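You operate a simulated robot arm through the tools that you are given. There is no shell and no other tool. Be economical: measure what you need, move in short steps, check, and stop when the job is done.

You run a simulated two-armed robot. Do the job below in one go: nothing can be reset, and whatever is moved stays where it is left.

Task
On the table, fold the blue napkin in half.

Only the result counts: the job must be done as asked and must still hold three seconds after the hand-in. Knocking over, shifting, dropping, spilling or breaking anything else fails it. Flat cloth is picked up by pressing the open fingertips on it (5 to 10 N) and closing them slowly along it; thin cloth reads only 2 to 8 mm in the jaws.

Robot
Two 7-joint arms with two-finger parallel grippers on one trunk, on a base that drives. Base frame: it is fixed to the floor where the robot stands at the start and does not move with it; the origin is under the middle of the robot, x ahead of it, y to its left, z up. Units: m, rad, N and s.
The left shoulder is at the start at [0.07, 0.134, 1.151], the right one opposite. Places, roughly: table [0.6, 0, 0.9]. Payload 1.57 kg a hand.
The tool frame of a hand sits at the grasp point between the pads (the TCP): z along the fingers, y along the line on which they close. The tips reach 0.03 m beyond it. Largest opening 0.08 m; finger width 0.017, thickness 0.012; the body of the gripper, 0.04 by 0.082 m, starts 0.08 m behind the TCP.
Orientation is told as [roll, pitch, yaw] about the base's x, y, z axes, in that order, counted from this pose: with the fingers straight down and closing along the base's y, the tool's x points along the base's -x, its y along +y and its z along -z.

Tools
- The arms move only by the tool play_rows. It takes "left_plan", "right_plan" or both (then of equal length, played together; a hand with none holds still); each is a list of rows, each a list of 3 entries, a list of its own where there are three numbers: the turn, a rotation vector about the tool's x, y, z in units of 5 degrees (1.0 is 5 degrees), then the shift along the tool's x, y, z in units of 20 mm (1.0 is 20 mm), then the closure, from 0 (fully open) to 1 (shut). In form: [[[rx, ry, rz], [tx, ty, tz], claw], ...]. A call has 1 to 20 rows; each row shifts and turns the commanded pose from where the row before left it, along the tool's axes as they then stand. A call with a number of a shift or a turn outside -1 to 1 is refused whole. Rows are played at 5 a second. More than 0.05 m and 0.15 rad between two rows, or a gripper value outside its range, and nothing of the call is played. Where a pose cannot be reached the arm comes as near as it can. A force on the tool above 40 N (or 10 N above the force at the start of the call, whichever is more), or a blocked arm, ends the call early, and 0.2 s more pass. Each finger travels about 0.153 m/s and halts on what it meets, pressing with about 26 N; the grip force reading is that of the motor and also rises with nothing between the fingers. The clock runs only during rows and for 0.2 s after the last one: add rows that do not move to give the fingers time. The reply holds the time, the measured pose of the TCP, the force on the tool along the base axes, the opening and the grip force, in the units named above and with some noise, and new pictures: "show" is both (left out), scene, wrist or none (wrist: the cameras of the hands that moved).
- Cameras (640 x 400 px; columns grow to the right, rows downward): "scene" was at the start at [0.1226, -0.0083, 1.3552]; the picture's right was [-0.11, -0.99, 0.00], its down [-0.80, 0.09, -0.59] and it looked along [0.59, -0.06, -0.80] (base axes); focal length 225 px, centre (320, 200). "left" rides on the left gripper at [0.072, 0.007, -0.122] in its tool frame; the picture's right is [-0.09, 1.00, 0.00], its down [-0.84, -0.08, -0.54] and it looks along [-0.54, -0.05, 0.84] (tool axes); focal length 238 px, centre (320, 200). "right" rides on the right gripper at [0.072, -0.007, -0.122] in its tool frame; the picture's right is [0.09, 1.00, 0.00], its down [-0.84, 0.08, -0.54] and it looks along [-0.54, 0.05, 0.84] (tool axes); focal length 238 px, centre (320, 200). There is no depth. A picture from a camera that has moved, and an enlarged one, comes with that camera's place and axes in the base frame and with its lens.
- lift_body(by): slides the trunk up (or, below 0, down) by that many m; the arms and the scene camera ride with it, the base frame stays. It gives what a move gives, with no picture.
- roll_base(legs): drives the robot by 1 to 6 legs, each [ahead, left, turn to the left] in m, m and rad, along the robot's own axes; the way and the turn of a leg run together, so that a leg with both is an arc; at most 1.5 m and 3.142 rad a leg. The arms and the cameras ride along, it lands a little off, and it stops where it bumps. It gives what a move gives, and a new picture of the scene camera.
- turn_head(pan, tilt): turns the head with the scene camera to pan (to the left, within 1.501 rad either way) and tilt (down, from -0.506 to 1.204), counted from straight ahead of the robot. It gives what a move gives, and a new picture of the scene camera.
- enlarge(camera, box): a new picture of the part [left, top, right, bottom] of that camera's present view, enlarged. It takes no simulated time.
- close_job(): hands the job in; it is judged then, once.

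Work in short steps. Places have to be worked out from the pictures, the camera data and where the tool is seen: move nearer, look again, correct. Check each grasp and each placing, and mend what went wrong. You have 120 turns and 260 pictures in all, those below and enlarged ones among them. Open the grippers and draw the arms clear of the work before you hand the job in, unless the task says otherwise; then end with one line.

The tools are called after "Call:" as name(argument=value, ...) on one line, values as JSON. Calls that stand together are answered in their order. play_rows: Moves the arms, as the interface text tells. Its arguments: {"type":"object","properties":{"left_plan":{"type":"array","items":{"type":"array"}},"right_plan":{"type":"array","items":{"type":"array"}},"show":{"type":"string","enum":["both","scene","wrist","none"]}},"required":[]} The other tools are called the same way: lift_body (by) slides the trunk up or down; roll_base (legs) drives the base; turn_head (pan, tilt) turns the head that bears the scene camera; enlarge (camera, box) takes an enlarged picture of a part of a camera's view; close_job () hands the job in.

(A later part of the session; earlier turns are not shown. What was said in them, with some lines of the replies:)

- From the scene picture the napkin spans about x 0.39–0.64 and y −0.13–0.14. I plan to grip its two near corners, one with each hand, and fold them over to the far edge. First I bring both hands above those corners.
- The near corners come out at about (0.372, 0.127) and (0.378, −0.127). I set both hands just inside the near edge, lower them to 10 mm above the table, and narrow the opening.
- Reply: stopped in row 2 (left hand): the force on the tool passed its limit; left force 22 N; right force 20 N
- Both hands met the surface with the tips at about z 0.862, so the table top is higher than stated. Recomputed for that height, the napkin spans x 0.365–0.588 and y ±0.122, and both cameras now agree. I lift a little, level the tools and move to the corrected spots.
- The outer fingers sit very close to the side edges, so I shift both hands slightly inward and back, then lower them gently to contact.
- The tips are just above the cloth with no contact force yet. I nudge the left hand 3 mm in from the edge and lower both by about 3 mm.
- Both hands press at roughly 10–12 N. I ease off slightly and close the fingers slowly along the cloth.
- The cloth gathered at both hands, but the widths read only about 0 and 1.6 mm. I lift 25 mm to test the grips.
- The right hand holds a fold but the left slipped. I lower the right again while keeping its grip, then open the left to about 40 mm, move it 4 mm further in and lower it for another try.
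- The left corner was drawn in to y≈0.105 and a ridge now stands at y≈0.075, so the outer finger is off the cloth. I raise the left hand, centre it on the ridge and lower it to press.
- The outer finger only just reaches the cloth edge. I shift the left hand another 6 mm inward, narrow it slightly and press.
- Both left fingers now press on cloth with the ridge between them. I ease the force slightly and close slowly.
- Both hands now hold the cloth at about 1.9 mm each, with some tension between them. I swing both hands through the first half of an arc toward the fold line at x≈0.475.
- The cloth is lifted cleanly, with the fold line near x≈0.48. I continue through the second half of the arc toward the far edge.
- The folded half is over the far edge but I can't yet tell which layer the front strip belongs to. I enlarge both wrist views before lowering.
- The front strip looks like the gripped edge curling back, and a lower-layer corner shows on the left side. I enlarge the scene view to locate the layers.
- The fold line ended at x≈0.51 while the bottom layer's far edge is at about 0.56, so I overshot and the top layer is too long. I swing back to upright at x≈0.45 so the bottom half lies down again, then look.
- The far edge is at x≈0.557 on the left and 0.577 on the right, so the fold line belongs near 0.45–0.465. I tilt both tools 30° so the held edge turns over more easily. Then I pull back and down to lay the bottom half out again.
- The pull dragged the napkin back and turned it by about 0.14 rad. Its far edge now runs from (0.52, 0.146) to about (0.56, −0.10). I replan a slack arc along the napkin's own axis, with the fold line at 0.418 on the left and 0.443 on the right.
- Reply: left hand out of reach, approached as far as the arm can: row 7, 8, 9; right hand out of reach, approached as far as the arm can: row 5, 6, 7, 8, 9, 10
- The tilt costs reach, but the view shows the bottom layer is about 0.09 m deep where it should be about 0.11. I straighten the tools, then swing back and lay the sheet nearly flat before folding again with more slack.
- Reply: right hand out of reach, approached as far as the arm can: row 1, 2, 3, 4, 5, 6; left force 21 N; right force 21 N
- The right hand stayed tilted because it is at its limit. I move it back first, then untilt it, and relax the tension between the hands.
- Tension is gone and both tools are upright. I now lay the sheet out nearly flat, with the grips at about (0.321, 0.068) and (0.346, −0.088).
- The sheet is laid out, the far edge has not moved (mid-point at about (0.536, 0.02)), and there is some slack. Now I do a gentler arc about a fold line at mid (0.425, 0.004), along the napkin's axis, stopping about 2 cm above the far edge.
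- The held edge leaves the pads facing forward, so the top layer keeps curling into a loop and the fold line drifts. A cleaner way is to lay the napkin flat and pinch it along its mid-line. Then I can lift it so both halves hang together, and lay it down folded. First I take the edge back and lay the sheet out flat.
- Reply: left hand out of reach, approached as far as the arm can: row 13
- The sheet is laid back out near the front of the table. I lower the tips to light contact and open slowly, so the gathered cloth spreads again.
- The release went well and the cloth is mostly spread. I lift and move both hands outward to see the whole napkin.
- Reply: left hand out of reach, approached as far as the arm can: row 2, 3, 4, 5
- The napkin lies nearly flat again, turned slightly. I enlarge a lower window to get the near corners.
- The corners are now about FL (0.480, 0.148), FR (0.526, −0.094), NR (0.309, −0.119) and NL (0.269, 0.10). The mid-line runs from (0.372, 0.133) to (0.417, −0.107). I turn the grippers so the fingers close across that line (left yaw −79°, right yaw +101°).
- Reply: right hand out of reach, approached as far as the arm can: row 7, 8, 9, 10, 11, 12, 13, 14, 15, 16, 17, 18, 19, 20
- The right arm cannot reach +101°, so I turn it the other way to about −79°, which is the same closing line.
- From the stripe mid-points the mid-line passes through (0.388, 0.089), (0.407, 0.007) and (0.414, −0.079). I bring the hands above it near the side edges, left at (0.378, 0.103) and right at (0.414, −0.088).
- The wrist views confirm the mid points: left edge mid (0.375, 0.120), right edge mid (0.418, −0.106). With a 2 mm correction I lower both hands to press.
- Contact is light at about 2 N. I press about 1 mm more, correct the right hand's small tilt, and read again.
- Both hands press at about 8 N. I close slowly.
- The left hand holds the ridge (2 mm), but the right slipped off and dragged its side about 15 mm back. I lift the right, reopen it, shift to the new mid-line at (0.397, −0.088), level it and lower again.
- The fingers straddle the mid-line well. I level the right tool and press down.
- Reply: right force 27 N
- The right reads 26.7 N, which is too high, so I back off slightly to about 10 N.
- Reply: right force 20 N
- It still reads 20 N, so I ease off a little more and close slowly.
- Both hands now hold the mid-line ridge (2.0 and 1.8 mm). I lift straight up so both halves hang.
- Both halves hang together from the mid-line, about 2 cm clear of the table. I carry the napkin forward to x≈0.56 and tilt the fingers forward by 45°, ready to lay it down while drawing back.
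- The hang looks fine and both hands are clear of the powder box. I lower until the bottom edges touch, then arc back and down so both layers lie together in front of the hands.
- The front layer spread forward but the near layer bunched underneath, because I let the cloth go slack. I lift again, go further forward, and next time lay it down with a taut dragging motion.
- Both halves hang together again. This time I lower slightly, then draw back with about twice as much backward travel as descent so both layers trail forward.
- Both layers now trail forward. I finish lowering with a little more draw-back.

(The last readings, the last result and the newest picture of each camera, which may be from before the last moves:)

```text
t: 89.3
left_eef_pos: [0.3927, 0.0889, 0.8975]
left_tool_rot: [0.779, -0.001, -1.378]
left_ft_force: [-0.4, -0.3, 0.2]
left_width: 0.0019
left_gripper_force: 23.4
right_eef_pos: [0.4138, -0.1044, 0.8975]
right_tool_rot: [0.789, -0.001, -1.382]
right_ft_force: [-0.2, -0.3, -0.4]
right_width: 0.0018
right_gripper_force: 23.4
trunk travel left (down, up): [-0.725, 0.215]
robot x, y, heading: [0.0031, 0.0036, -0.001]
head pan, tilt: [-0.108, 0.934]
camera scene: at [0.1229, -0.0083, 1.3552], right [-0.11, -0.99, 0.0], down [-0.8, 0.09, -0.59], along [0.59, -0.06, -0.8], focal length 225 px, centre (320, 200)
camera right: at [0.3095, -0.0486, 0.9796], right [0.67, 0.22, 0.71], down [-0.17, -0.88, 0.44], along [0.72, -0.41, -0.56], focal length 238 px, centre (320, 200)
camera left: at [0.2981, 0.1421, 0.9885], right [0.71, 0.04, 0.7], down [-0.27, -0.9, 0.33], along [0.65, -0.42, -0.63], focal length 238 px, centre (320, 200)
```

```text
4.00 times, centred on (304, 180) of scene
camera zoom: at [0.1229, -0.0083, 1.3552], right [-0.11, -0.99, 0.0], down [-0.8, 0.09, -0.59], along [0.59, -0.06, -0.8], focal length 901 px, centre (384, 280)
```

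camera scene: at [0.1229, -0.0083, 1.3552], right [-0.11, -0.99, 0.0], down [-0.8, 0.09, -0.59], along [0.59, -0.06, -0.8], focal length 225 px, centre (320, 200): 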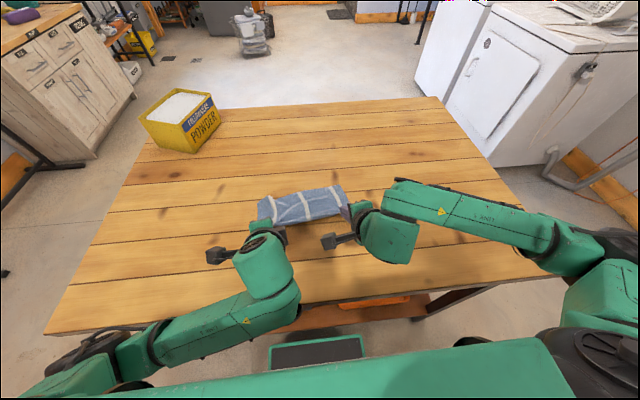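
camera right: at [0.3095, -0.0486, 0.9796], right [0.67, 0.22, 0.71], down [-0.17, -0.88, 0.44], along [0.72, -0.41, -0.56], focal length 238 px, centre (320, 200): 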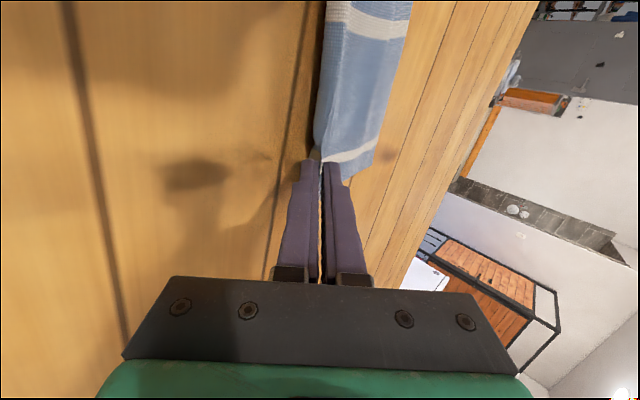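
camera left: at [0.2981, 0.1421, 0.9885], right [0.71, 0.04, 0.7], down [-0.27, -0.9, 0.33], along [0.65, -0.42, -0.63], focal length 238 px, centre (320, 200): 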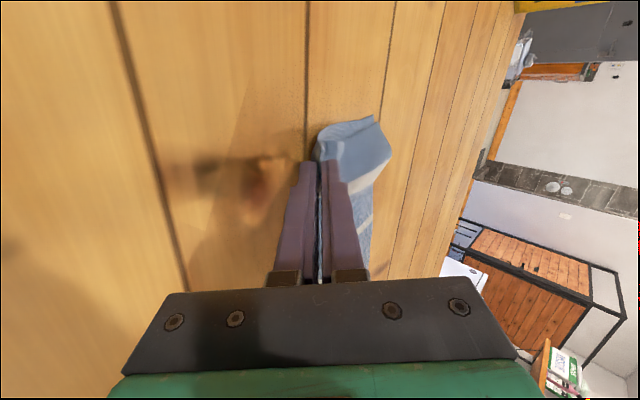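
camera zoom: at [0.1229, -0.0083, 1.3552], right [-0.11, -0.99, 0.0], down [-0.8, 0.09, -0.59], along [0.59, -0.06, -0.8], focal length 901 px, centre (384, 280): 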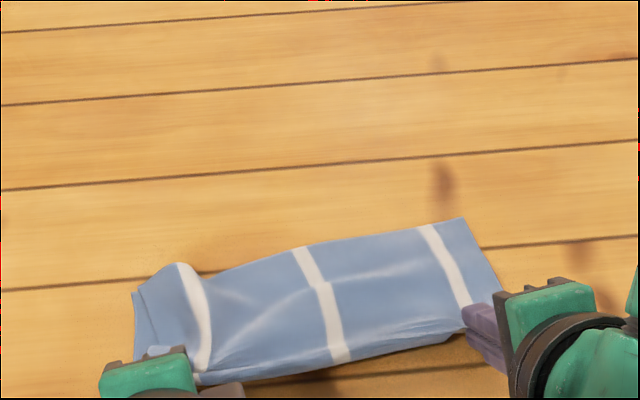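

The napkin looks neatly folded with both layers lying forward. I open the fingers slightly and withdraw them along their own axis, back and up.

Call:
play_rows(left_plan=[[[0, 0, 0], [0, 0, 0], 0.95], [[0, 0, 0], [0, 0, 0], 0.88], [[0, 0, 0], [0, 0, 0], 0.84], [[0, 0, 0], [0, 0, -0.2], 0.82], [[0, 0, 0], [0, 0, -0.4], 0.8], [[0, 0, 0], [0, 0, -0.6], 0.8], [[0, 0, 0], [0, 0, -0.8], 0.8], [[0, 0, 0], [0, 0, -0.8], 0.8], [[0, 0, 0], [0, 0, -0.8], 0.8]], right_plan=[[[0, 0, 0], [0, 0, 0], 0.95], [[0, 0, 0], [0, 0, 0], 0.88], [[0, 0, 0], [0, 0, 0], 0.84], [[0, 0, 0], [0, 0, -0.2], 0.82], [[0, 0, 0], [0, 0, -0.4], 0.8], [[0, 0, 0], [0, 0, -0.6], 0.8], [[0, 0, 0], [0, 0, -0.8], 0.8], [[0, 0, 0], [0, 0, -0.8], 0.8], [[0, 0, 0], [0, 0, -0.8], 0.8]])

Call:
enlarge(camera="scene", box=[224, 150, 384, 250])

```text
t: 91.3
left_eef_pos: [0.3467, 0.0825, 0.9514]
left_tool_rot: [0.792, 0.017, -1.361]
left_ft_force: [-1.1, 0.7, 1.2]
left_width: 0.0161
left_gripper_force: 0.0
right_eef_pos: [0.3868, -0.0974, 0.9233]
right_tool_rot: [0.797, 0.014, -1.355]
right_ft_force: [0.4, -0.6, 0.1]
right_width: 0.0156
right_gripper_force: 0.1
right hand out of reach, approached as far as the arm can: row 7, 8, 9
trunk travel left (down, up): [-0.725, 0.215]
robot x, y, heading: [-0.0025, 0.0008, 0.003]
head pan, tilt: [-0.108, 0.934]
camera scene: at [0.1216, -0.0095, 1.3553], right [-0.11, -0.99, 0.0], down [-0.8, 0.09, -0.59], along [0.59, -0.06, -0.8], focal length 225 px, centre (320, 200)
camera right: at [0.2814, -0.0458, 1.0065], right [0.66, 0.23, 0.71], down [-0.14, -0.89, 0.42], along [0.73, -0.38, -0.56], focal length 238 px, centre (320, 200)
camera left: at [0.251, 0.1352, 1.0417], right [0.7, 0.05, 0.71], down [-0.25, -0.92, 0.31], along [0.66, -0.4, -0.63], focal length 238 px, centre (320, 200)
```

scene: 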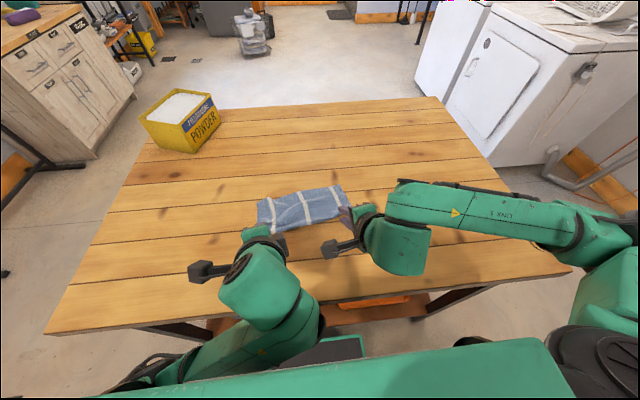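
right: 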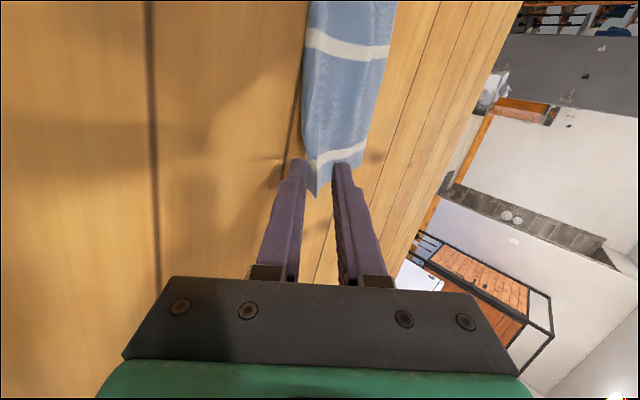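
left: 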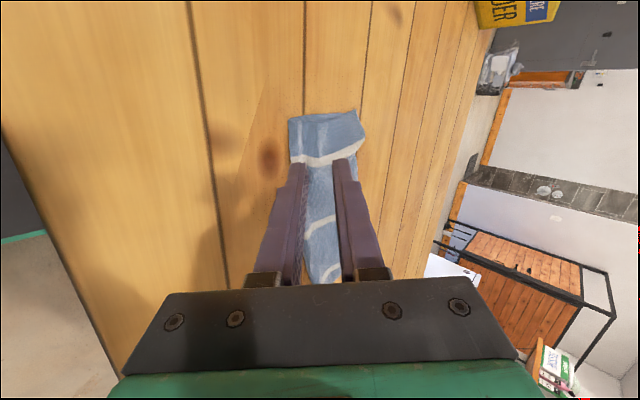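

```text
4.00 times, centred on (304, 200) of scene
camera zoom: at [0.1216, -0.0095, 1.3553], right [-0.11, -0.99, 0.0], down [-0.8, 0.09, -0.59], along [0.59, -0.06, -0.8], focal length 901 px, centre (384, 200)
```

zoom: 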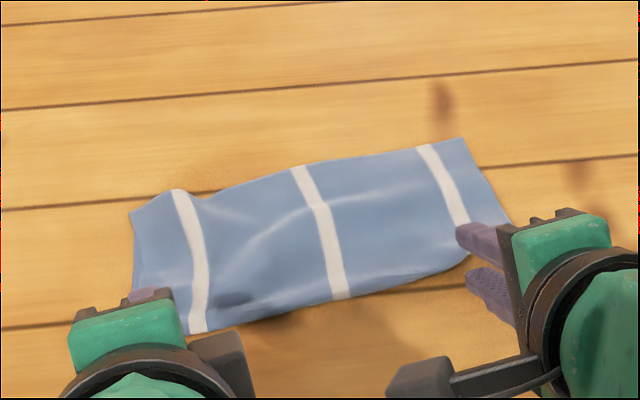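

The cloth is released and looks folded. I move both hands sideways off the ends and then up, so I can inspect it.

Call:
play_rows(left_plan=[[[0, 0, 0], [0.7, 0, -0.1], 0.8], [[0, 0, 0], [0.9, 0, -0.1], 0.8], [[0, 0, 0], [0.9, 0, 0], 0.8], [[0, 0, 0], [0.9, 0, 0], 0.8], [[0, 0, 0], [0.9, 0.5, -0.5], 0.8], [[0, 0, 0], [0.9, 0.5, -0.5], 0.8]], right_plan=[[[0, 0, 0], [-0.7, 0, 0], 0.8], [[0, 0, 0], [-0.9, 0, 0], 0.8], [[0, 0, 0], [-0.9, 0, 0], 0.8], [[0, 0, 0], [-0.9, 0, 0], 0.8], [[0, 0, 0], [-0.9, 0.5, -0.5], 0.8], [[0, 0, 0], [-0.9, 0.5, -0.5], 0.8]], show="scene")

Call:
enlarge(camera="scene", box=[240, 170, 368, 250])

```text
t: 91.8
left_eef_pos: [0.3532, 0.217, 0.9417]
left_tool_rot: [0.831, 0.127, -1.039]
left_ft_force: [-0.4, 0.3, 0.1]
left_width: 0.0159
left_gripper_force: 0.0
left hand out of reach, approached as far as the arm can: row 2
right_eef_pos: [0.3902, -0.1195, 0.9246]
right_tool_rot: [0.791, 0.0, -1.382]
right_ft_force: [-0.4, -0.3, 0.9]
right_width: 0.016
right_gripper_force: 0.1
trunk travel left (down, up): [-0.725, 0.215]
robot x, y, heading: [0.0035, 0.0024, -0.001]
head pan, tilt: [-0.108, 0.934]
stopped in row 2 (left hand): the arm was blocked; the commanded pose is now the measured one
camera scene: at [0.1198, -0.0094, 1.3555], right [-0.11, -0.99, 0.0], down [-0.8, 0.09, -0.6], along [0.59, -0.06, -0.8], focal length 225 px, centre (320, 200)
```

scene: 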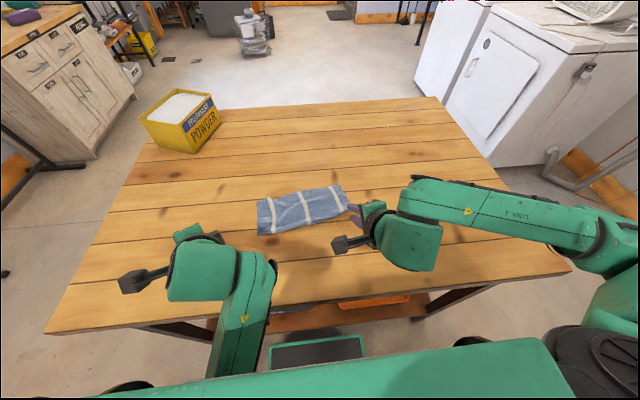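

```text
5.00 times, centred on (304, 210) of scene
camera zoom: at [0.1198, -0.0094, 1.3555], right [-0.11, -0.99, 0.0], down [-0.8, 0.09, -0.6], along [0.59, -0.06, -0.8], focal length 1126 px, centre (400, 150)
```

zoom: 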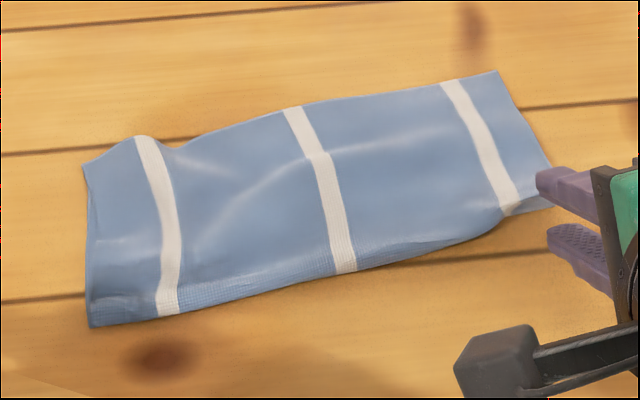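

The left hand is clear of the cloth, though its arm was blocked by its own posture. I raise the left gently and move the right further out and up.

Call:
play_rows(left_plan=[[[0, 0, 0], [0, 0.4, -0.4], 0.8], [[0, 0, 0], [0, 0.6, -0.4], 0.8], [[0, 0, 0], [0, 0.7, -0.4], 0.8], [[0, 0, 0], [0, 0.7, -0.4], 0.8], [[0, 0, 0], [0, 0, 0], 0.8], [[0, 0, 0], [0, 0, 0], 0.8]], right_plan=[[[0, 0, 0], [-0.9, 0, 0], 0.8], [[0, 0, 0], [-0.9, 0, 0], 0.8], [[0, 0, 0], [-0.9, 0.3, -0.2], 0.8], [[0, 0, 0], [-0.9, 0.7, -0.4], 0.8], [[0, 0, 0], [-0.9, 0.7, -0.4], 0.8], [[0, 0, 0], [-0.5, 0.7, -0.4], 0.8]], show="scene")

Call:
enlarge(camera="scene", box=[240, 170, 368, 250])

```text
t: 93.2
left_eef_pos: [0.3659, 0.2164, 1.0001]
left_tool_rot: [0.827, 0.122, -1.039]
left_ft_force: [-0.2, -0.2, 0.1]
left_width: 0.0159
left_gripper_force: 0.0
right_eef_pos: [0.4239, -0.2138, 0.9791]
right_tool_rot: [0.791, 0.0, -1.382]
right_ft_force: [-0.6, 0.3, 0.5]
right_width: 0.0159
right_gripper_force: 0.0
trunk travel left (down, up): [-0.725, 0.215]
robot x, y, heading: [-0.0017, 0.0018, 0.004]
head pan, tilt: [-0.108, 0.934]
camera scene: at [0.1227, -0.0085, 1.3552], right [-0.11, -0.99, 0.0], down [-0.8, 0.09, -0.59], along [0.59, -0.06, -0.8], focal length 225 px, centre (320, 200)
```

scene: 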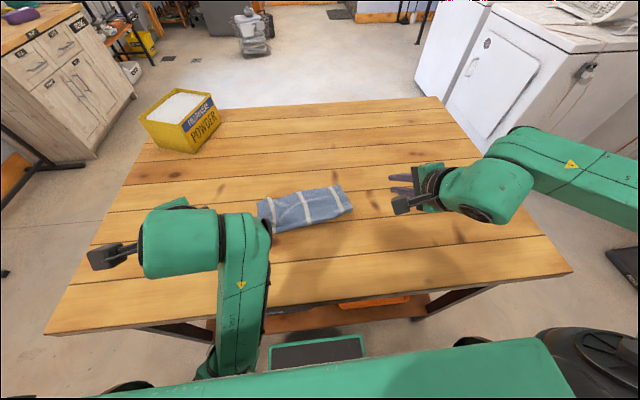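

```text
5.00 times, centred on (304, 210) of scene
camera zoom: at [0.1227, -0.0085, 1.3552], right [-0.11, -0.99, 0.0], down [-0.8, 0.09, -0.59], along [0.59, -0.06, -0.8], focal length 1126 px, centre (400, 150)
```

zoom: 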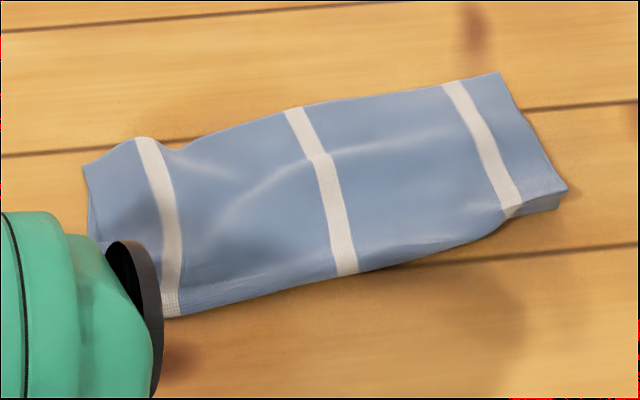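

The napkin lies folded at about 0.10 × 0.24 m with no lower layer sticking out. To check the hidden layer I untilt the left hand and look at the left end, and untilt the right hand to see the right end.

Call:
play_rows(left_plan=[[[1, 0, 0], [0, 0, 0], 0.8], [[1, 0, 0], [0, 0, 0], 0.8], [[1, 0, 0], [0, 0, 0], 0.8], [[1, 0, 0], [0, 0, 0], 0.8], [[1, 0, 0], [0, 0, 0], 0.8], [[1, 0, 0], [0, 0, 0], 0.8], [[1, 0, 0], [0, 0, 0], 0.8], [[1, 0, 0], [0, 0, 0], 0.8], [[1, 0, 0], [0, 0, 0], 0.8], [[0.4, -1, 0], [0, 0, 0], 0.8], [[0, -0.4, 0], [0, 0.9, 0], 0.8], [[0, 0, 0.9], [0, 0.9, 0], 0.8], [[0, 0, 0.9], [0, 0.9, 0], 0.8], [[0, 0, 0.9], [0, 0.9, 0], 0.8], [[0, 0, 0.9], [0, 0.9, 0], 0.8]], right_plan=[[[1, 0, 0], [0, 0, 0], 0.8], [[1, 0, 0], [0, 0, 0], 0.8], [[1, 0, 0], [0, 0, 0], 0.8], [[1, 0, 0], [0, 0, 0], 0.8], [[1, 0, 0], [0, 0, 0], 0.8], [[1, 0, 0], [0, 0, 0], 0.8], [[1, 0, 0], [0, 0, 0], 0.8], [[1, 0, 0], [0, 0, 0], 0.8], [[1, 0, 0], [0, 0, 0], 0.8], [[0, 0, 0], [0, 0, 0], 0.8], [[0, 0, 0], [0, 0, 0], 0.8], [[0, 0, 0], [0, 0, 0], 0.8], [[0, 0, 0], [0, 0, 0], 0.8], [[0, 0, 0], [0, 0, 0], 0.8], [[0, 0, 0], [0, 0, 0], 0.8]])

Call:
enlarge(camera="scene", box=[240, 170, 368, 250])

```text
t: 94.0
left_eef_pos: [0.3654, 0.256, 0.9996]
left_tool_rot: [0.712, 0.313, -0.995]
left_ft_force: [0.8, -0.1, -0.1]
left_width: 0.016
left_gripper_force: 0.0
left hand out of reach, approached as far as the arm can: row 3
right_eef_pos: [0.4246, -0.2133, 0.9764]
right_tool_rot: [0.568, 0.001, -1.381]
right_ft_force: [0.2, 0.6, 0.2]
right_width: 0.0161
right_gripper_force: 0.0
trunk travel left (down, up): [-0.725, 0.215]
robot x, y, heading: [-0.0032, 0.0009, -0.001]
head pan, tilt: [-0.108, 0.934]
stopped in row 3 (left hand): the arm was blocked; the commanded pose is now the measured one
camera scene: at [0.1236, -0.0078, 1.3551], right [-0.11, -0.99, 0.0], down [-0.8, 0.09, -0.59], along [0.59, -0.06, -0.8], focal length 225 px, centre (320, 200)
camera right: at [0.3406, -0.1545, 1.0769], right [0.81, 0.25, 0.54], down [-0.07, -0.86, 0.5], along [0.59, -0.44, -0.68], focal length 238 px, centre (320, 200)
camera left: at [0.2797, 0.2476, 1.1141], right [0.79, 0.17, 0.59], down [0.15, -0.99, 0.08], along [0.6, 0.02, -0.8], focal length 238 px, centre (320, 200)
```

scene: 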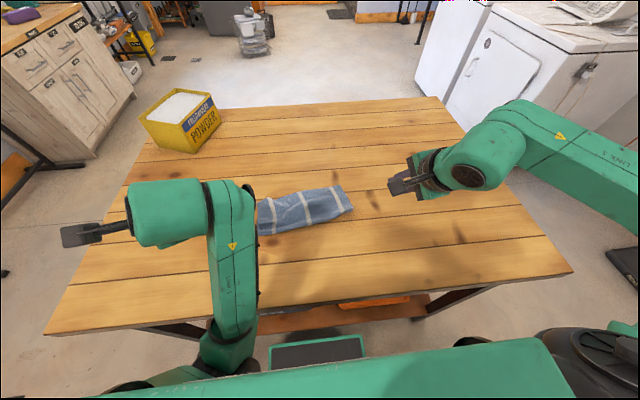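
right: 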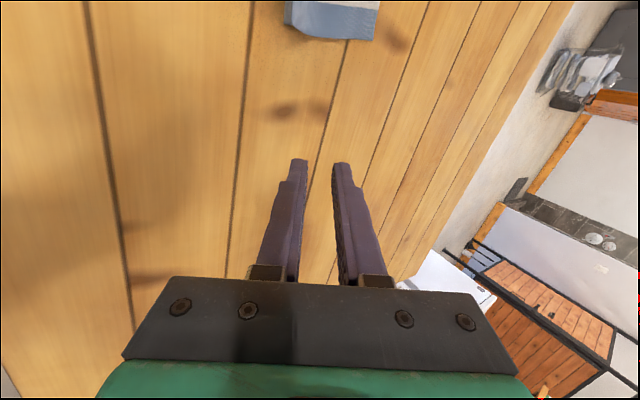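
left: 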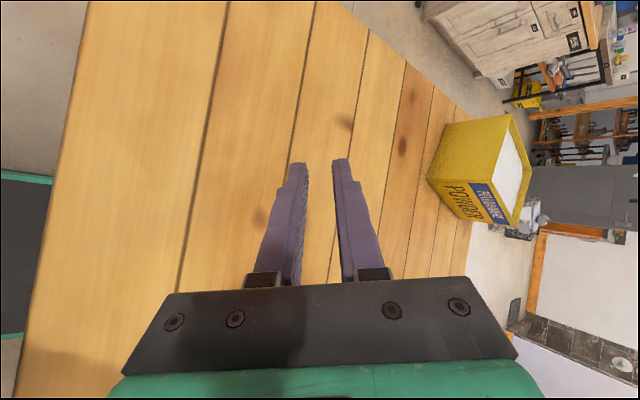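

```text
5.00 times, centred on (304, 210) of scene
camera zoom: at [0.1236, -0.0078, 1.3551], right [-0.11, -0.99, 0.0], down [-0.8, 0.09, -0.59], along [0.59, -0.06, -0.8], focal length 1126 px, centre (400, 150)
```

zoom: 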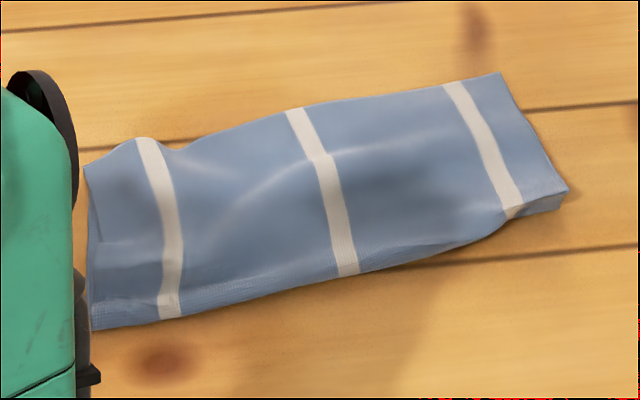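

The left arm was blocked by its posture again, but nothing was touched. I zoom closely on the far edge and left end to judge how the layers line up.

Call:
enlarge(camera="scene", box=[252, 182, 316, 242])

Call:
enlarge(camera="scene", box=[300, 178, 364, 228])

```text
6.67 times, centred on (284, 212) of scene
camera zoom: at [0.1236, -0.0078, 1.3551], right [-0.11, -0.99, 0.0], down [-0.8, 0.09, -0.59], along [0.59, -0.06, -0.8], focal length 1502 px, centre (560, 120)
```

zoom: 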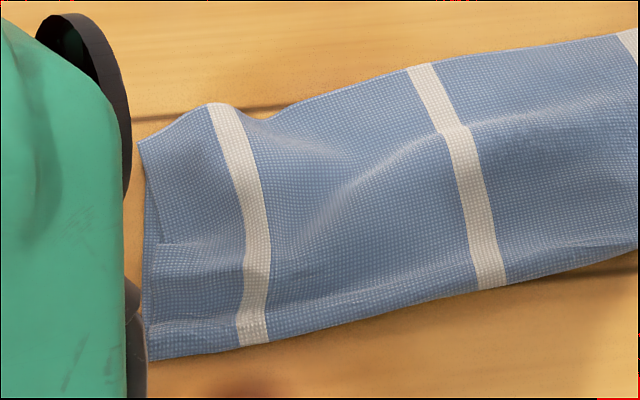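

```text
8.00 times, centred on (332, 203) of scene
camera zoom: at [0.1236, -0.0078, 1.3551], right [-0.11, -0.99, 0.0], down [-0.8, 0.09, -0.59], along [0.59, -0.06, -0.8], focal length 1802 px, centre (224, 176)
```

zoom: 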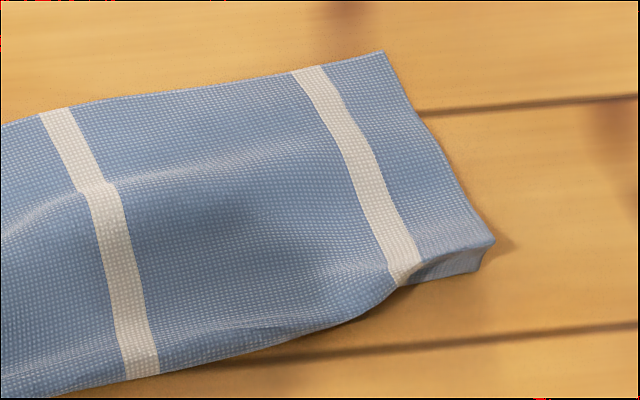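

A ridge under the top layer suggests the lower layer stops about 3 cm short, so I want to straighten it by gripping the fold and dragging back a little. First I raise the trunk for clearance.

Call:
lift_body(by=0.08)

Call:
play_rows(left_plan=[[[0, 0, 0], [-0.65, 0.93, 0.53], 0.5], [[0, 0, 0], [-0.65, 0.93, 0.53], 0.5], [[0, 0, 0], [-0.65, 0.93, 0.53], 0.5], [[0, 0, 0], [-0.65, 0.93, 0.53], 0.5], [[0.876, -0.434, 0], [0, 0, 0], 0.5], [[0.876, -0.434, 0], [0, 0, 0], 0.5], [[0.876, -0.434, 0], [0, 0, 0], 0.5], [[0.876, -0.434, 0], [0, 0, 0], 0.5], [[0.876, -0.434, 0], [0, 0, 0], 0.5], [[0.876, -0.434, 0], [0, 0, 0], 0.5], [[0.876, -0.434, 0], [0, 0, 0], 0.5], [[0.876, -0.434, 0], [0, 0, 0], 0.5], [[0.876, -0.434, 0], [0, 0, 0], 0.5]], right_plan=[[[1, 0, 0], [0, 0, 0], 0.5], [[1, 0, 0], [0, 0, 0], 0.5], [[1, 0, 0], [0, 0, 0], 0.5], [[1, 0, 0], [0, 0, 0], 0.5], [[1, 0, 0], [0, 0, 0], 0.5], [[1, 0, 0], [0, 0, 0], 0.5], [[0.5, 0, 0], [0, 0, 0], 0.5], [[0, 0, 0], [0, 0, 0], 0.5], [[0, 0, 0], [0, 0, 0], 0.5], [[0, 0, 0], [0, 0, 0], 0.5], [[0, 0, 0], [0, 0, 0], 0.5], [[0, 0, 0], [0, 0, 0], 0.5], [[0, 0, 0], [0, 0, 0], 0.5]])

```text
t: 95.2
left_eef_pos: [0.3632, 0.2549, 1.0795]
left_tool_rot: [0.71, 0.312, -0.994]
left_ft_force: [0.7, -0.2, -0.1]
left_width: 0.016
left_gripper_force: 0.0
right_eef_pos: [0.4245, -0.2144, 1.0571]
right_tool_rot: [0.569, 0.001, -1.383]
right_ft_force: [-0.6, 1.0, -0.3]
right_width: 0.0159
right_gripper_force: 0.1
trunk travel left (down, up): [-0.805, 0.135]
robot x, y, heading: [0.0002, -0.0004, -0.002]
head pan, tilt: [-0.108, 0.934]
```

```text
t: 98.0
left_eef_pos: [0.5017, 0.2847, 1.0491]
left_tool_rot: [-0.004, -0.001, -1.115]
left_ft_force: [-0.2, -0.5, 0.0]
left_width: 0.04
left_gripper_force: 0.0
left hand out of reach, approached as far as the arm can: row 8, 9, 10, 11, 12
right_eef_pos: [0.4243, -0.214, 1.0569]
right_tool_rot: [0.001, 0.0, -1.382]
right_ft_force: [0.0, -0.6, -1.0]
right_width: 0.0399
right_gripper_force: 0.0
trunk travel left (down, up): [-0.805, 0.135]
robot x, y, heading: [0.0018, -0.0019, 0.0]
head pan, tilt: [-0.108, 0.934]
camera scene: at [0.1232, -0.0079, 1.4351], right [-0.11, -0.99, 0.0], down [-0.8, 0.09, -0.59], along [0.59, -0.06, -0.8], focal length 225 px, centre (320, 200)
camera right: at [0.4034, -0.1427, 1.1796], right [0.96, 0.28, 0.0], down [0.23, -0.81, 0.54], along [0.15, -0.52, -0.84], focal length 238 px, centre (320, 200)
camera left: at [0.4761, 0.352, 1.1694], right [0.93, 0.36, 0.0], down [0.3, -0.78, 0.55], along [0.19, -0.51, -0.84], focal length 238 px, centre (320, 200)
```

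scene: 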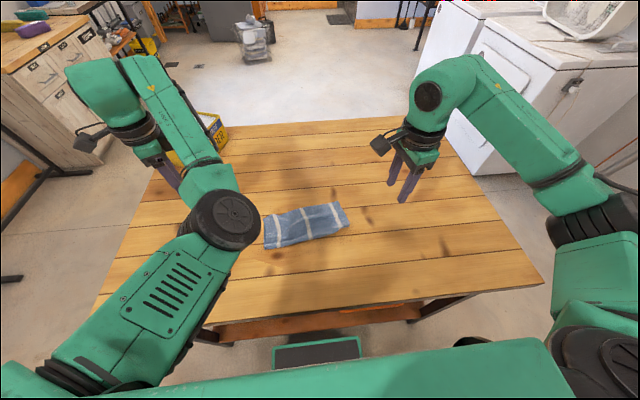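
right: 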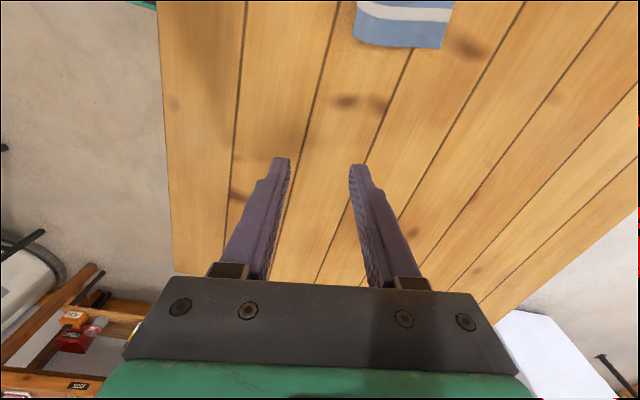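
left: 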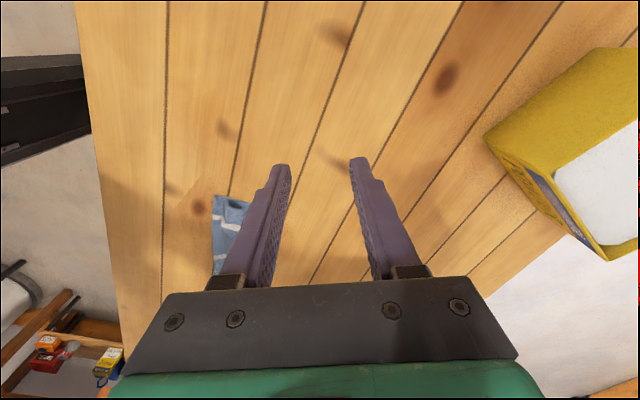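

Both tools are upright and clear, and the scene view is now free. I enlarge it to locate the fold edge.

Call:
enlarge(camera="scene", box=[248, 185, 360, 255])

```text
5.71 times, centred on (304, 220) of scene
camera zoom: at [0.1232, -0.0079, 1.4351], right [-0.11, -0.99, 0.0], down [-0.8, 0.09, -0.59], along [0.59, -0.06, -0.8], focal length 1287 px, centre (411, 86)
```

zoom: 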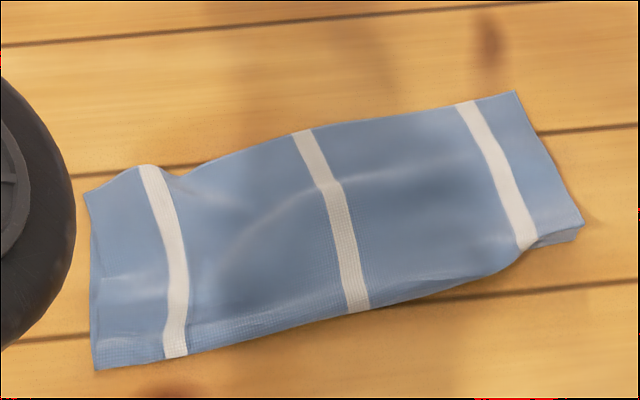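

The fold edge runs from (0.394, 0.117) to (0.447, −0.128). I bring both hands above it so the fingers straddle the fold, with a 30 mm opening.

Call:
play_rows(left_plan=[[[0, 0, 1], [0, 0, 0], 0.6], [[0, 0, 1], [0, 0, 0], 0.62], [[0, 0, 1], [0, 0, 0], 0.62], [[0, 0, 0], [-0.877, -0.687, 0.695], 0.62], [[0, 0, 0], [-0.877, -0.687, 0.695], 0.62], [[0, 0, 0], [-0.877, -0.687, 0.695], 0.62], [[0, 0, 0], [-0.877, -0.687, 0.695], 0.62], [[0, 0, 0], [-0.877, -0.687, 0.695], 0.62], [[0, 0, 0], [-0.877, -0.687, 0.695], 0.62], [[0, 0, 0], [-0.877, -0.687, 0.695], 0.62], [[0, 0, 0], [-0.877, -0.687, 0.695], 0.62], [[0, 0, 0], [-0.877, -0.687, 0.695], 0.62], [[0, 0, 0], [-0.877, -0.687, 0.695], 0.62], [[0, 0, 0], [0, 0, 0], 0.62]], right_plan=[[[0, 0, 0], [0, 0, 0], 0.6], [[0, 0, 0], [0, 0, 0], 0.62], [[0, 0, 0], [0, 0, 0], 0.62], [[0, 0, 0], [0.586, 0.178, 0.735], 0.62], [[0, 0, 0], [0.586, 0.178, 0.735], 0.62], [[0, 0, 0], [0.586, 0.178, 0.735], 0.62], [[0, 0, 0], [0.586, 0.178, 0.735], 0.62], [[0, 0, 0], [0.586, 0.178, 0.735], 0.62], [[0, 0, 0], [0.586, 0.178, 0.735], 0.62], [[0, 0, 0], [0.586, 0.178, 0.735], 0.62], [[0, 0, 0], [0.586, 0.178, 0.735], 0.62], [[0, 0, 0], [0.586, 0.178, 0.735], 0.62], [[0, 0, 0], [0.586, 0.178, 0.735], 0.62], [[0, 0, 0], [0, 0, 0], 0.62]])

```text
t: 100.5
left_eef_pos: [0.4842, 0.206, 0.9405]
left_tool_rot: [0.11, 0.094, -1.299]
left_ft_force: [-0.4, 0.8, 0.1]
left_width: 0.0304
left_gripper_force: 0.0
left hand out of reach, approached as far as the arm can: row 4, 5, 6, 7, 8
right_eef_pos: [0.4354, -0.1135, 0.9355]
right_tool_rot: [0.001, -0.002, -1.386]
right_ft_force: [0.9, -0.3, 0.3]
right_width: 0.0305
right_gripper_force: 0.1
trunk travel left (down, up): [-0.805, 0.135]
robot x, y, heading: [0.0035, 0.0014, -0.001]
head pan, tilt: [-0.108, 0.934]
stopped in row 12 (left hand): the arm was blocked; the commanded pose is now the measured one
camera scene: at [0.1231, -0.0087, 1.4352], right [-0.11, -0.99, 0.0], down [-0.8, 0.09, -0.59], along [0.59, -0.06, -0.8], focal length 225 px, centre (320, 200)
camera right: at [0.4146, -0.0424, 1.0575], right [0.96, 0.28, 0.0], down [0.23, -0.81, 0.54], along [0.15, -0.52, -0.84], focal length 238 px, centre (320, 200)
camera left: at [0.4611, 0.2624, 1.0701], right [0.98, 0.17, 0.1], down [0.1, -0.89, 0.45], along [0.17, -0.43, -0.89], focal length 238 px, centre (320, 200)
```

scene: 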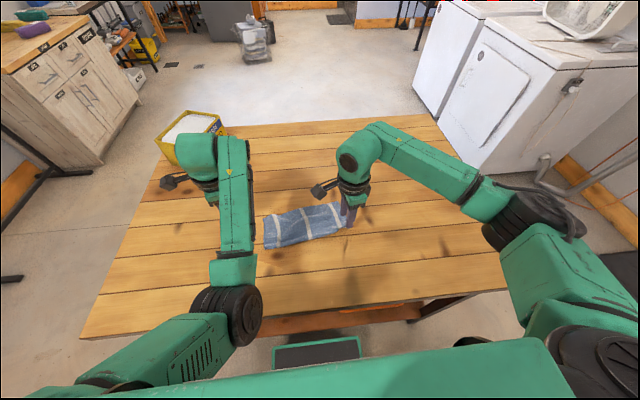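
right: 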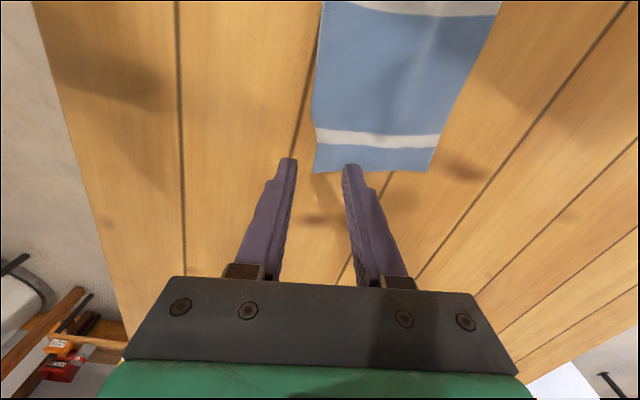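
left: 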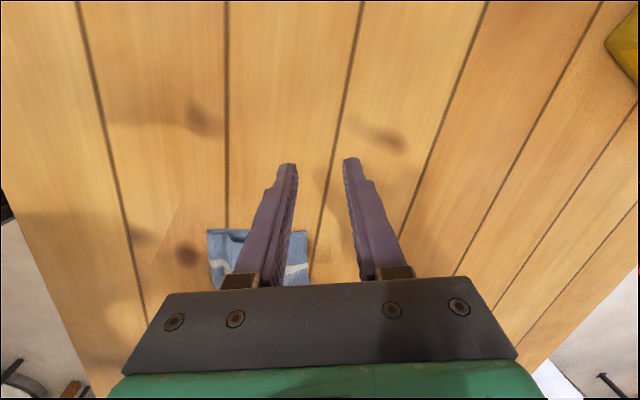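

The left arm's posture keeps blocking it, so I leave it where it is, clear of the cloth. I use only the right hand at the middle of the fold, around (0.411, −0.010), to grip and draw it back gently.

Call:
play_rows(right_plan=[[[0, 0, 0], [0.88, 0, 0], 0.62], [[0, 0, 0], [0.88, 0, 0], 0.62], [[0, 0, 0], [0.88, 0, 0], 0.62], [[0, 0, 0], [0.88, 0, 0.2], 0.62], [[0, 0, 0], [0.88, 0, 0.5], 0.62], [[0, 0, 0], [0.88, 0, 0.7], 0.62], [[0, 0, 0], [0, 0, 0.1], 0.62], [[0, 0, 0], [0, 0, 0], 0.62]])

Call:
enlarge(camera="scene", box=[248, 185, 360, 255])

```text
t: 102.3
left_eef_pos: [0.4839, 0.2068, 0.9408]
left_tool_rot: [0.112, 0.094, -1.301]
left_ft_force: [0.3, -0.1, 0.4]
left_width: 0.0304
left_gripper_force: 0.2
right_eef_pos: [0.415, -0.0098, 0.9049]
right_tool_rot: [0.0, 0.0, -1.384]
right_ft_force: [0.2, -0.5, -0.2]
right_width: 0.0304
right_gripper_force: 0.0
trunk travel left (down, up): [-0.805, 0.135]
robot x, y, heading: [-0.0013, -0.0016, 0.003]
head pan, tilt: [-0.108, 0.934]
camera scene: at [0.1229, -0.0084, 1.4352], right [-0.11, -0.99, 0.0], down [-0.8, 0.09, -0.59], along [0.59, -0.06, -0.8], focal length 225 px, centre (320, 200)
camera right: at [0.3951, 0.062, 1.0272], right [0.96, 0.28, 0.0], down [0.23, -0.81, 0.54], along [0.15, -0.52, -0.84], focal length 238 px, centre (320, 200)
```

scene: 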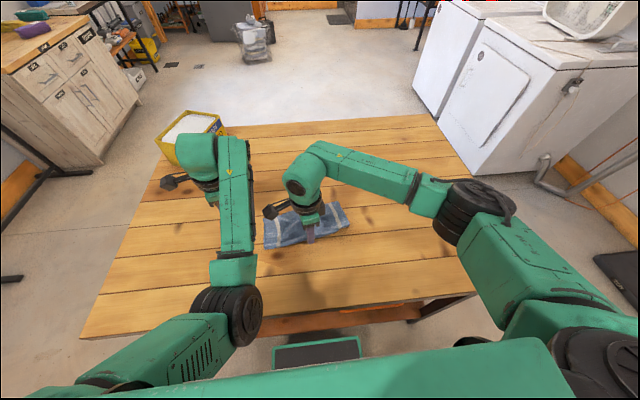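
right: 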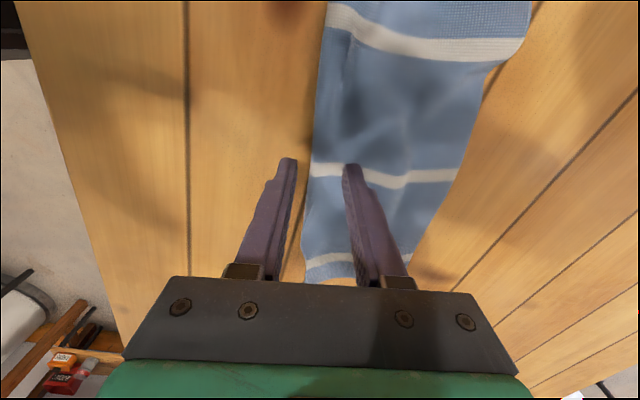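

```text
5.71 times, centred on (304, 220) of scene
camera zoom: at [0.1229, -0.0084, 1.4352], right [-0.11, -0.99, 0.0], down [-0.8, 0.09, -0.59], along [0.59, -0.06, -0.8], focal length 1287 px, centre (411, 86)
```

zoom: 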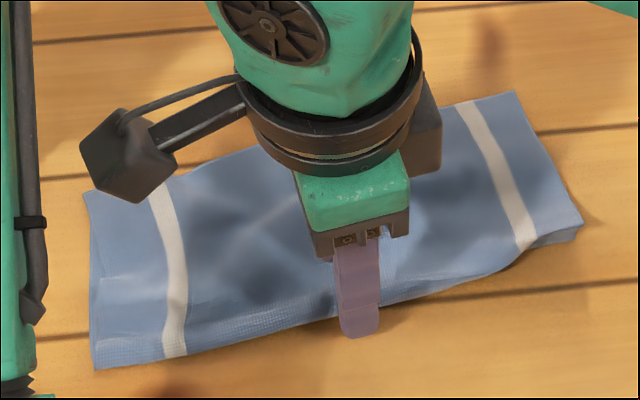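

The fingers straddle the fold. I lower to light contact.

Call:
play_rows(right_plan=[[[0, 0, 0], [0, 0, 0.25], 0.62], [[0, 0, 0], [0, 0, 0.2], 0.62], [[0, 0, 0], [0, 0, 0.1], 0.62], [[0, 0, 0], [0, 0, 0.06], 0.62], [[0, 0, 0], [0, 0, 0], 0.62]], show="none")

```text
t: 103.5
left_eef_pos: [0.4853, 0.2057, 0.9426]
left_tool_rot: [0.112, 0.093, -1.3]
left_ft_force: [-0.2, 0.1, -0.7]
left_width: 0.0304
left_gripper_force: 0.1
right_eef_pos: [0.4153, -0.0099, 0.8931]
right_tool_rot: [0.003, 0.002, -1.384]
right_ft_force: [-0.8, -0.4, 0.4]
right_width: 0.0305
right_gripper_force: 0.1
trunk travel left (down, up): [-0.805, 0.135]
robot x, y, heading: [0.004, -0.0002, 0.0]
head pan, tilt: [-0.108, 0.934]
```

Next to contact. I lower another 1 to 2 mm and close slowly around the fold.

Call:
play_rows(right_plan=[[[0, 0, 0], [0, 0, 0.06], 0.62], [[0, 0, 0], [0, 0, 0.04], 0.62], [[0, 0, 0], [0, 0, 0], 0.66], [[0, 0, 0], [0, 0, 0], 0.7], [[0, 0, 0], [0, 0, 0], 0.74], [[0, 0, 0], [0, 0, 0], 0.78], [[0, 0, 0], [0, 0, 0], 0.82], [[0, 0, 0], [0, 0, 0], 0.86], [[0, 0, 0], [0, 0, 0], 0.9], [[0, 0, 0], [0, 0, 0], 0.95], [[0, 0, 0], [0, 0, 0], 1.0], [[0, 0, 0], [0, 0, 0], 1.0], [[0, 0, 0], [0, 0, 0], 1.0]], show="wrist")

```text
t: 106.3
left_eef_pos: [0.4839, 0.2058, 0.9412]
left_tool_rot: [0.112, 0.093, -1.299]
left_ft_force: [1.1, -0.6, 0.9]
left_width: 0.0303
left_gripper_force: 0.1
right_eef_pos: [0.4155, -0.0083, 0.8922]
right_tool_rot: [0.001, 0.001, -1.386]
right_ft_force: [0.7, 0.6, 8.3]
right_width: 0.0019
right_gripper_force: 22.8
trunk travel left (down, up): [-0.805, 0.135]
robot x, y, heading: [0.0009, -0.0005, -0.005]
head pan, tilt: [-0.108, 0.934]
camera right: at [0.394, 0.0619, 1.0138], right [0.96, 0.28, 0.0], down [0.23, -0.81, 0.54], along [0.15, -0.52, -0.84], focal length 238 px, centre (320, 200)
```

right: 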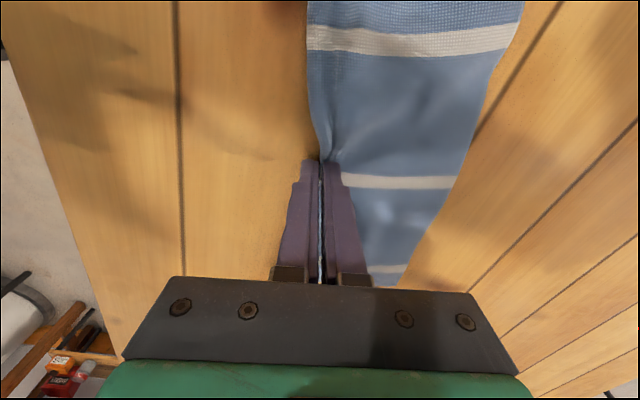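

The fold is gripped (1.9 mm). I draw it back 9 cm along the napkin's axis with a small lift, so both layers trail straight.

Call:
play_rows(right_plan=[[[0, 0, 0], [0, -0.5, -0.5], 1], [[0, 0, 0], [0, -0.7, -0.5], 1], [[0, 0, 0], [0, -0.8, -0.4], 1], [[0, 0, 0], [0, -0.8, 0], 1], [[0, 0, 0], [0, -0.7, 0.25], 1], [[0, 0, 0], [0, -0.5, 0.4], 1], [[0, 0, 0], [0, -0.4, 0.4], 1], [[0, 0, 0], [0, -0.2, 0.3], 1], [[0, 0, 0], [0, 0, 0], 1]])

Call:
enlarge(camera="scene", box=[248, 200, 376, 280])

```text
t: 108.3
left_eef_pos: [0.4839, 0.2053, 0.9415]
left_tool_rot: [0.113, 0.093, -1.3]
left_ft_force: [0.4, -0.5, -1.4]
left_width: 0.0303
left_gripper_force: 0.0
right_eef_pos: [0.3246, -0.0276, 0.8914]
right_tool_rot: [0.001, 0.001, -1.383]
right_ft_force: [0.7, 0.2, 0.7]
right_width: 0.002
right_gripper_force: 23.5
trunk travel left (down, up): [-0.805, 0.135]
robot x, y, heading: [-0.0005, -0.0012, -0.003]
head pan, tilt: [-0.108, 0.934]
camera scene: at [0.1229, -0.0084, 1.4352], right [-0.11, -0.99, 0.0], down [-0.8, 0.09, -0.59], along [0.59, -0.06, -0.8], focal length 225 px, centre (320, 200)
camera right: at [0.3041, 0.0444, 1.0142], right [0.96, 0.28, 0.0], down [0.23, -0.81, 0.54], along [0.15, -0.52, -0.84], focal length 238 px, centre (320, 200)
```

scene: 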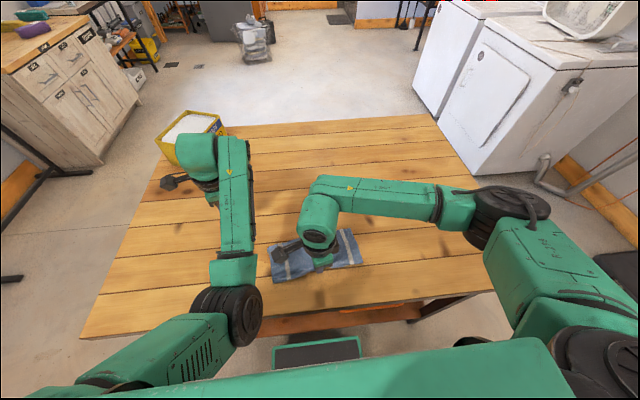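
right: 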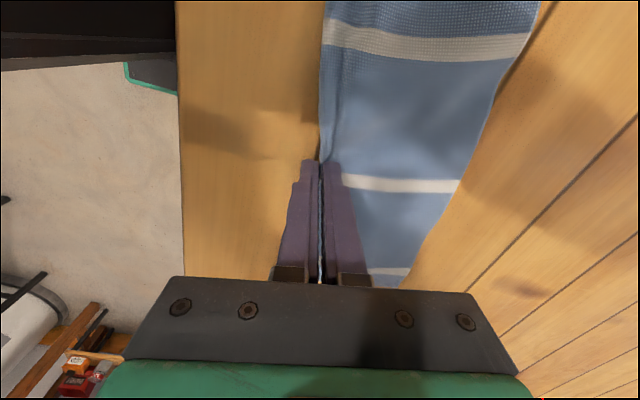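

```text
5.00 times, centred on (312, 240) of scene
camera zoom: at [0.1229, -0.0084, 1.4352], right [-0.11, -0.99, 0.0], down [-0.8, 0.09, -0.59], along [0.59, -0.06, -0.8], focal length 1126 px, centre (360, 0)
```

zoom: 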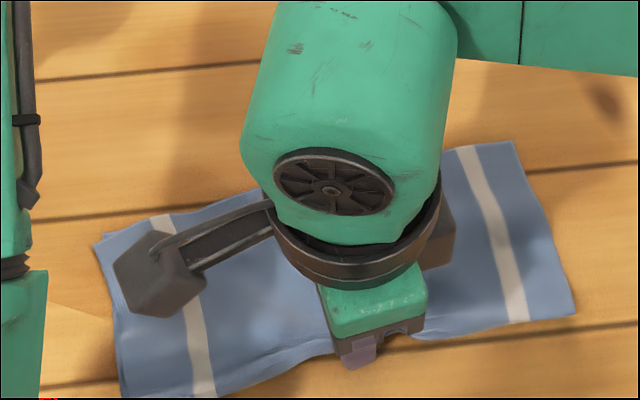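

The napkin followed. I open slowly and lift straight up, then move the right hand aside to inspect.

Call:
play_rows(right_plan=[[[0, 0, 0], [0, 0, -0.05], 0.93], [[0, 0, 0], [0, 0, 0], 0.86], [[0, 0, 0], [0, 0, 0], 0.8], [[0, 0, 0], [0, 0, 0], 0.74], [[0, 0, 0], [0, 0, -0.3], 0.7], [[0, 0, 0], [0, 0, -0.6], 0.65], [[0, 0, 0], [0, 0, -1], 0.6], [[0, 0, 0], [0, 0, -1], 0.6], [[0, 0, 0], [-0.8, 0.3, -0.6], 0.6], [[0, 0, 0], [-1, 0.4, 0], 0.6], [[0, 0, 0], [-1, 0.4, 0], 0.6], [[0, 0, 0], [-1, 0.4, 0], 0.6], [[0, 0, 0], [-1, 0.4, 0], 0.6], [[0, 0, 0], [-1, 0.4, 0], 0.6], [[0, 0, 0], [-1, 0.4, 0], 0.6], [[0, 0, 0], [-1, 0.4, 0], 0.6], [[0, 0, 0], [-1, 0.4, 0], 0.6], [[0, 0, 0], [-1, 0.4, 0], 0.6]], show="scene")

Call:
enlarge(camera="scene", box=[256, 215, 376, 290])

```text
t: 112.1
left_eef_pos: [0.4843, 0.2061, 0.9417]
left_tool_rot: [0.111, 0.094, -1.3]
left_ft_force: [-1.9, 0.5, -0.4]
left_width: 0.0302
left_gripper_force: 0.0
right_eef_pos: [0.4385, -0.205, 0.9633]
right_tool_rot: [0.0, 0.0, -1.383]
right_ft_force: [0.3, 0.2, 0.1]
right_width: 0.0322
right_gripper_force: 0.0
trunk travel left (down, up): [-0.805, 0.135]
robot x, y, heading: [-0.0007, 0.0006, -0.003]
head pan, tilt: [-0.108, 0.934]
camera scene: at [0.1231, -0.0092, 1.4352], right [-0.11, -0.99, 0.0], down [-0.8, 0.09, -0.59], along [0.59, -0.06, -0.8], focal length 225 px, centre (320, 200)
```

scene: 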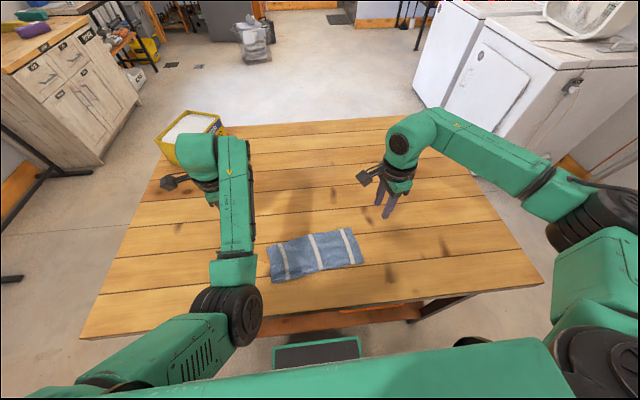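

```text
5.33 times, centred on (316, 252) of scene
camera zoom: at [0.1231, -0.0092, 1.4352], right [-0.11, -0.99, 0.0], down [-0.8, 0.09, -0.59], along [0.59, -0.06, -0.8], focal length 1201 px, centre (341, -80)
```

zoom: 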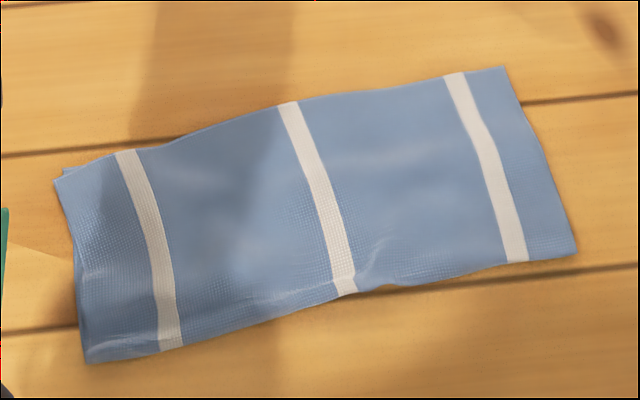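

The drag flattened it. The napkin now lies neatly in half, about 0.107 × 0.24 m, with the lower corner showing only a few millimetres at the far left. I open both grippers and raise the trunk to clear the arms.

Call:
play_rows(left_plan=[[[0, 0, 0], [0, 0, 0], 0.3], [[0, 0, 0], [0, 0, 0], 0], [[0, 0, 0], [0, 0, 0], 0]], right_plan=[[[0, 0, 0], [0, 0, -0.5], 0.3], [[0, 0, 0], [0, 0, -0.5], 0], [[0, 0, 0], [0, 0, 0], 0]], show="none")

Call:
lift_body(by=0.12)

Call:
enlarge(camera="scene", box=[160, 150, 480, 350])

```text
t: 112.9
left_eef_pos: [0.4844, 0.2063, 0.9413]
left_tool_rot: [0.112, 0.09, -1.301]
left_ft_force: [1.4, 0.0, 0.1]
left_width: 0.08
left_gripper_force: 0.0
right_eef_pos: [0.4394, -0.2052, 0.9823]
right_tool_rot: [0.001, -0.002, -1.384]
right_ft_force: [0.1, -0.3, -0.3]
right_width: 0.08
right_gripper_force: 0.0
trunk travel left (down, up): [-0.805, 0.135]
robot x, y, heading: [0.001, -0.0003, 0.001]
head pan, tilt: [-0.108, 0.934]
```

```text
t: 114.4
left_eef_pos: [0.4837, 0.2061, 1.0608]
left_tool_rot: [0.113, 0.093, -1.3]
left_ft_force: [0.0, 0.2, 0.3]
left_width: 0.0799
left_gripper_force: 0.1
right_eef_pos: [0.438, -0.2041, 1.1021]
right_tool_rot: [-0.002, 0.002, -1.384]
right_ft_force: [0.2, 0.5, -0.3]
right_width: 0.0801
right_gripper_force: 0.0
trunk travel left (down, up): [-0.925, 0.015]
robot x, y, heading: [0.0001, 0.002, 0.001]
head pan, tilt: [-0.108, 0.934]
```

```text
2.00 times, centred on (320, 250) of scene
camera zoom: at [0.123, -0.0085, 1.5552], right [-0.11, -0.99, 0.0], down [-0.8, 0.09, -0.59], along [0.59, -0.06, -0.8], focal length 450 px, centre (320, 100)
```

zoom: 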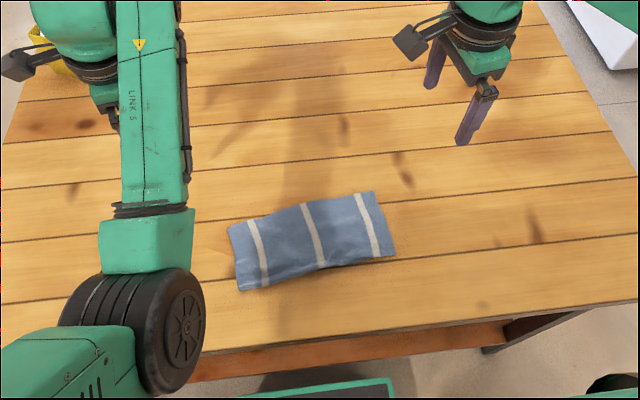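

The napkin is folded in half and lying flat, the grippers are open, and both arms are clear. I hand the job in.

Call:
close_job()

```text
The job is handed in.
```

The blue napkin is folded in half and lying flat on the table, with the two layers lined up to within a few millimetres where visible. It ended up nearer the front edge than where it started and turned slightly; nothing else was moved.
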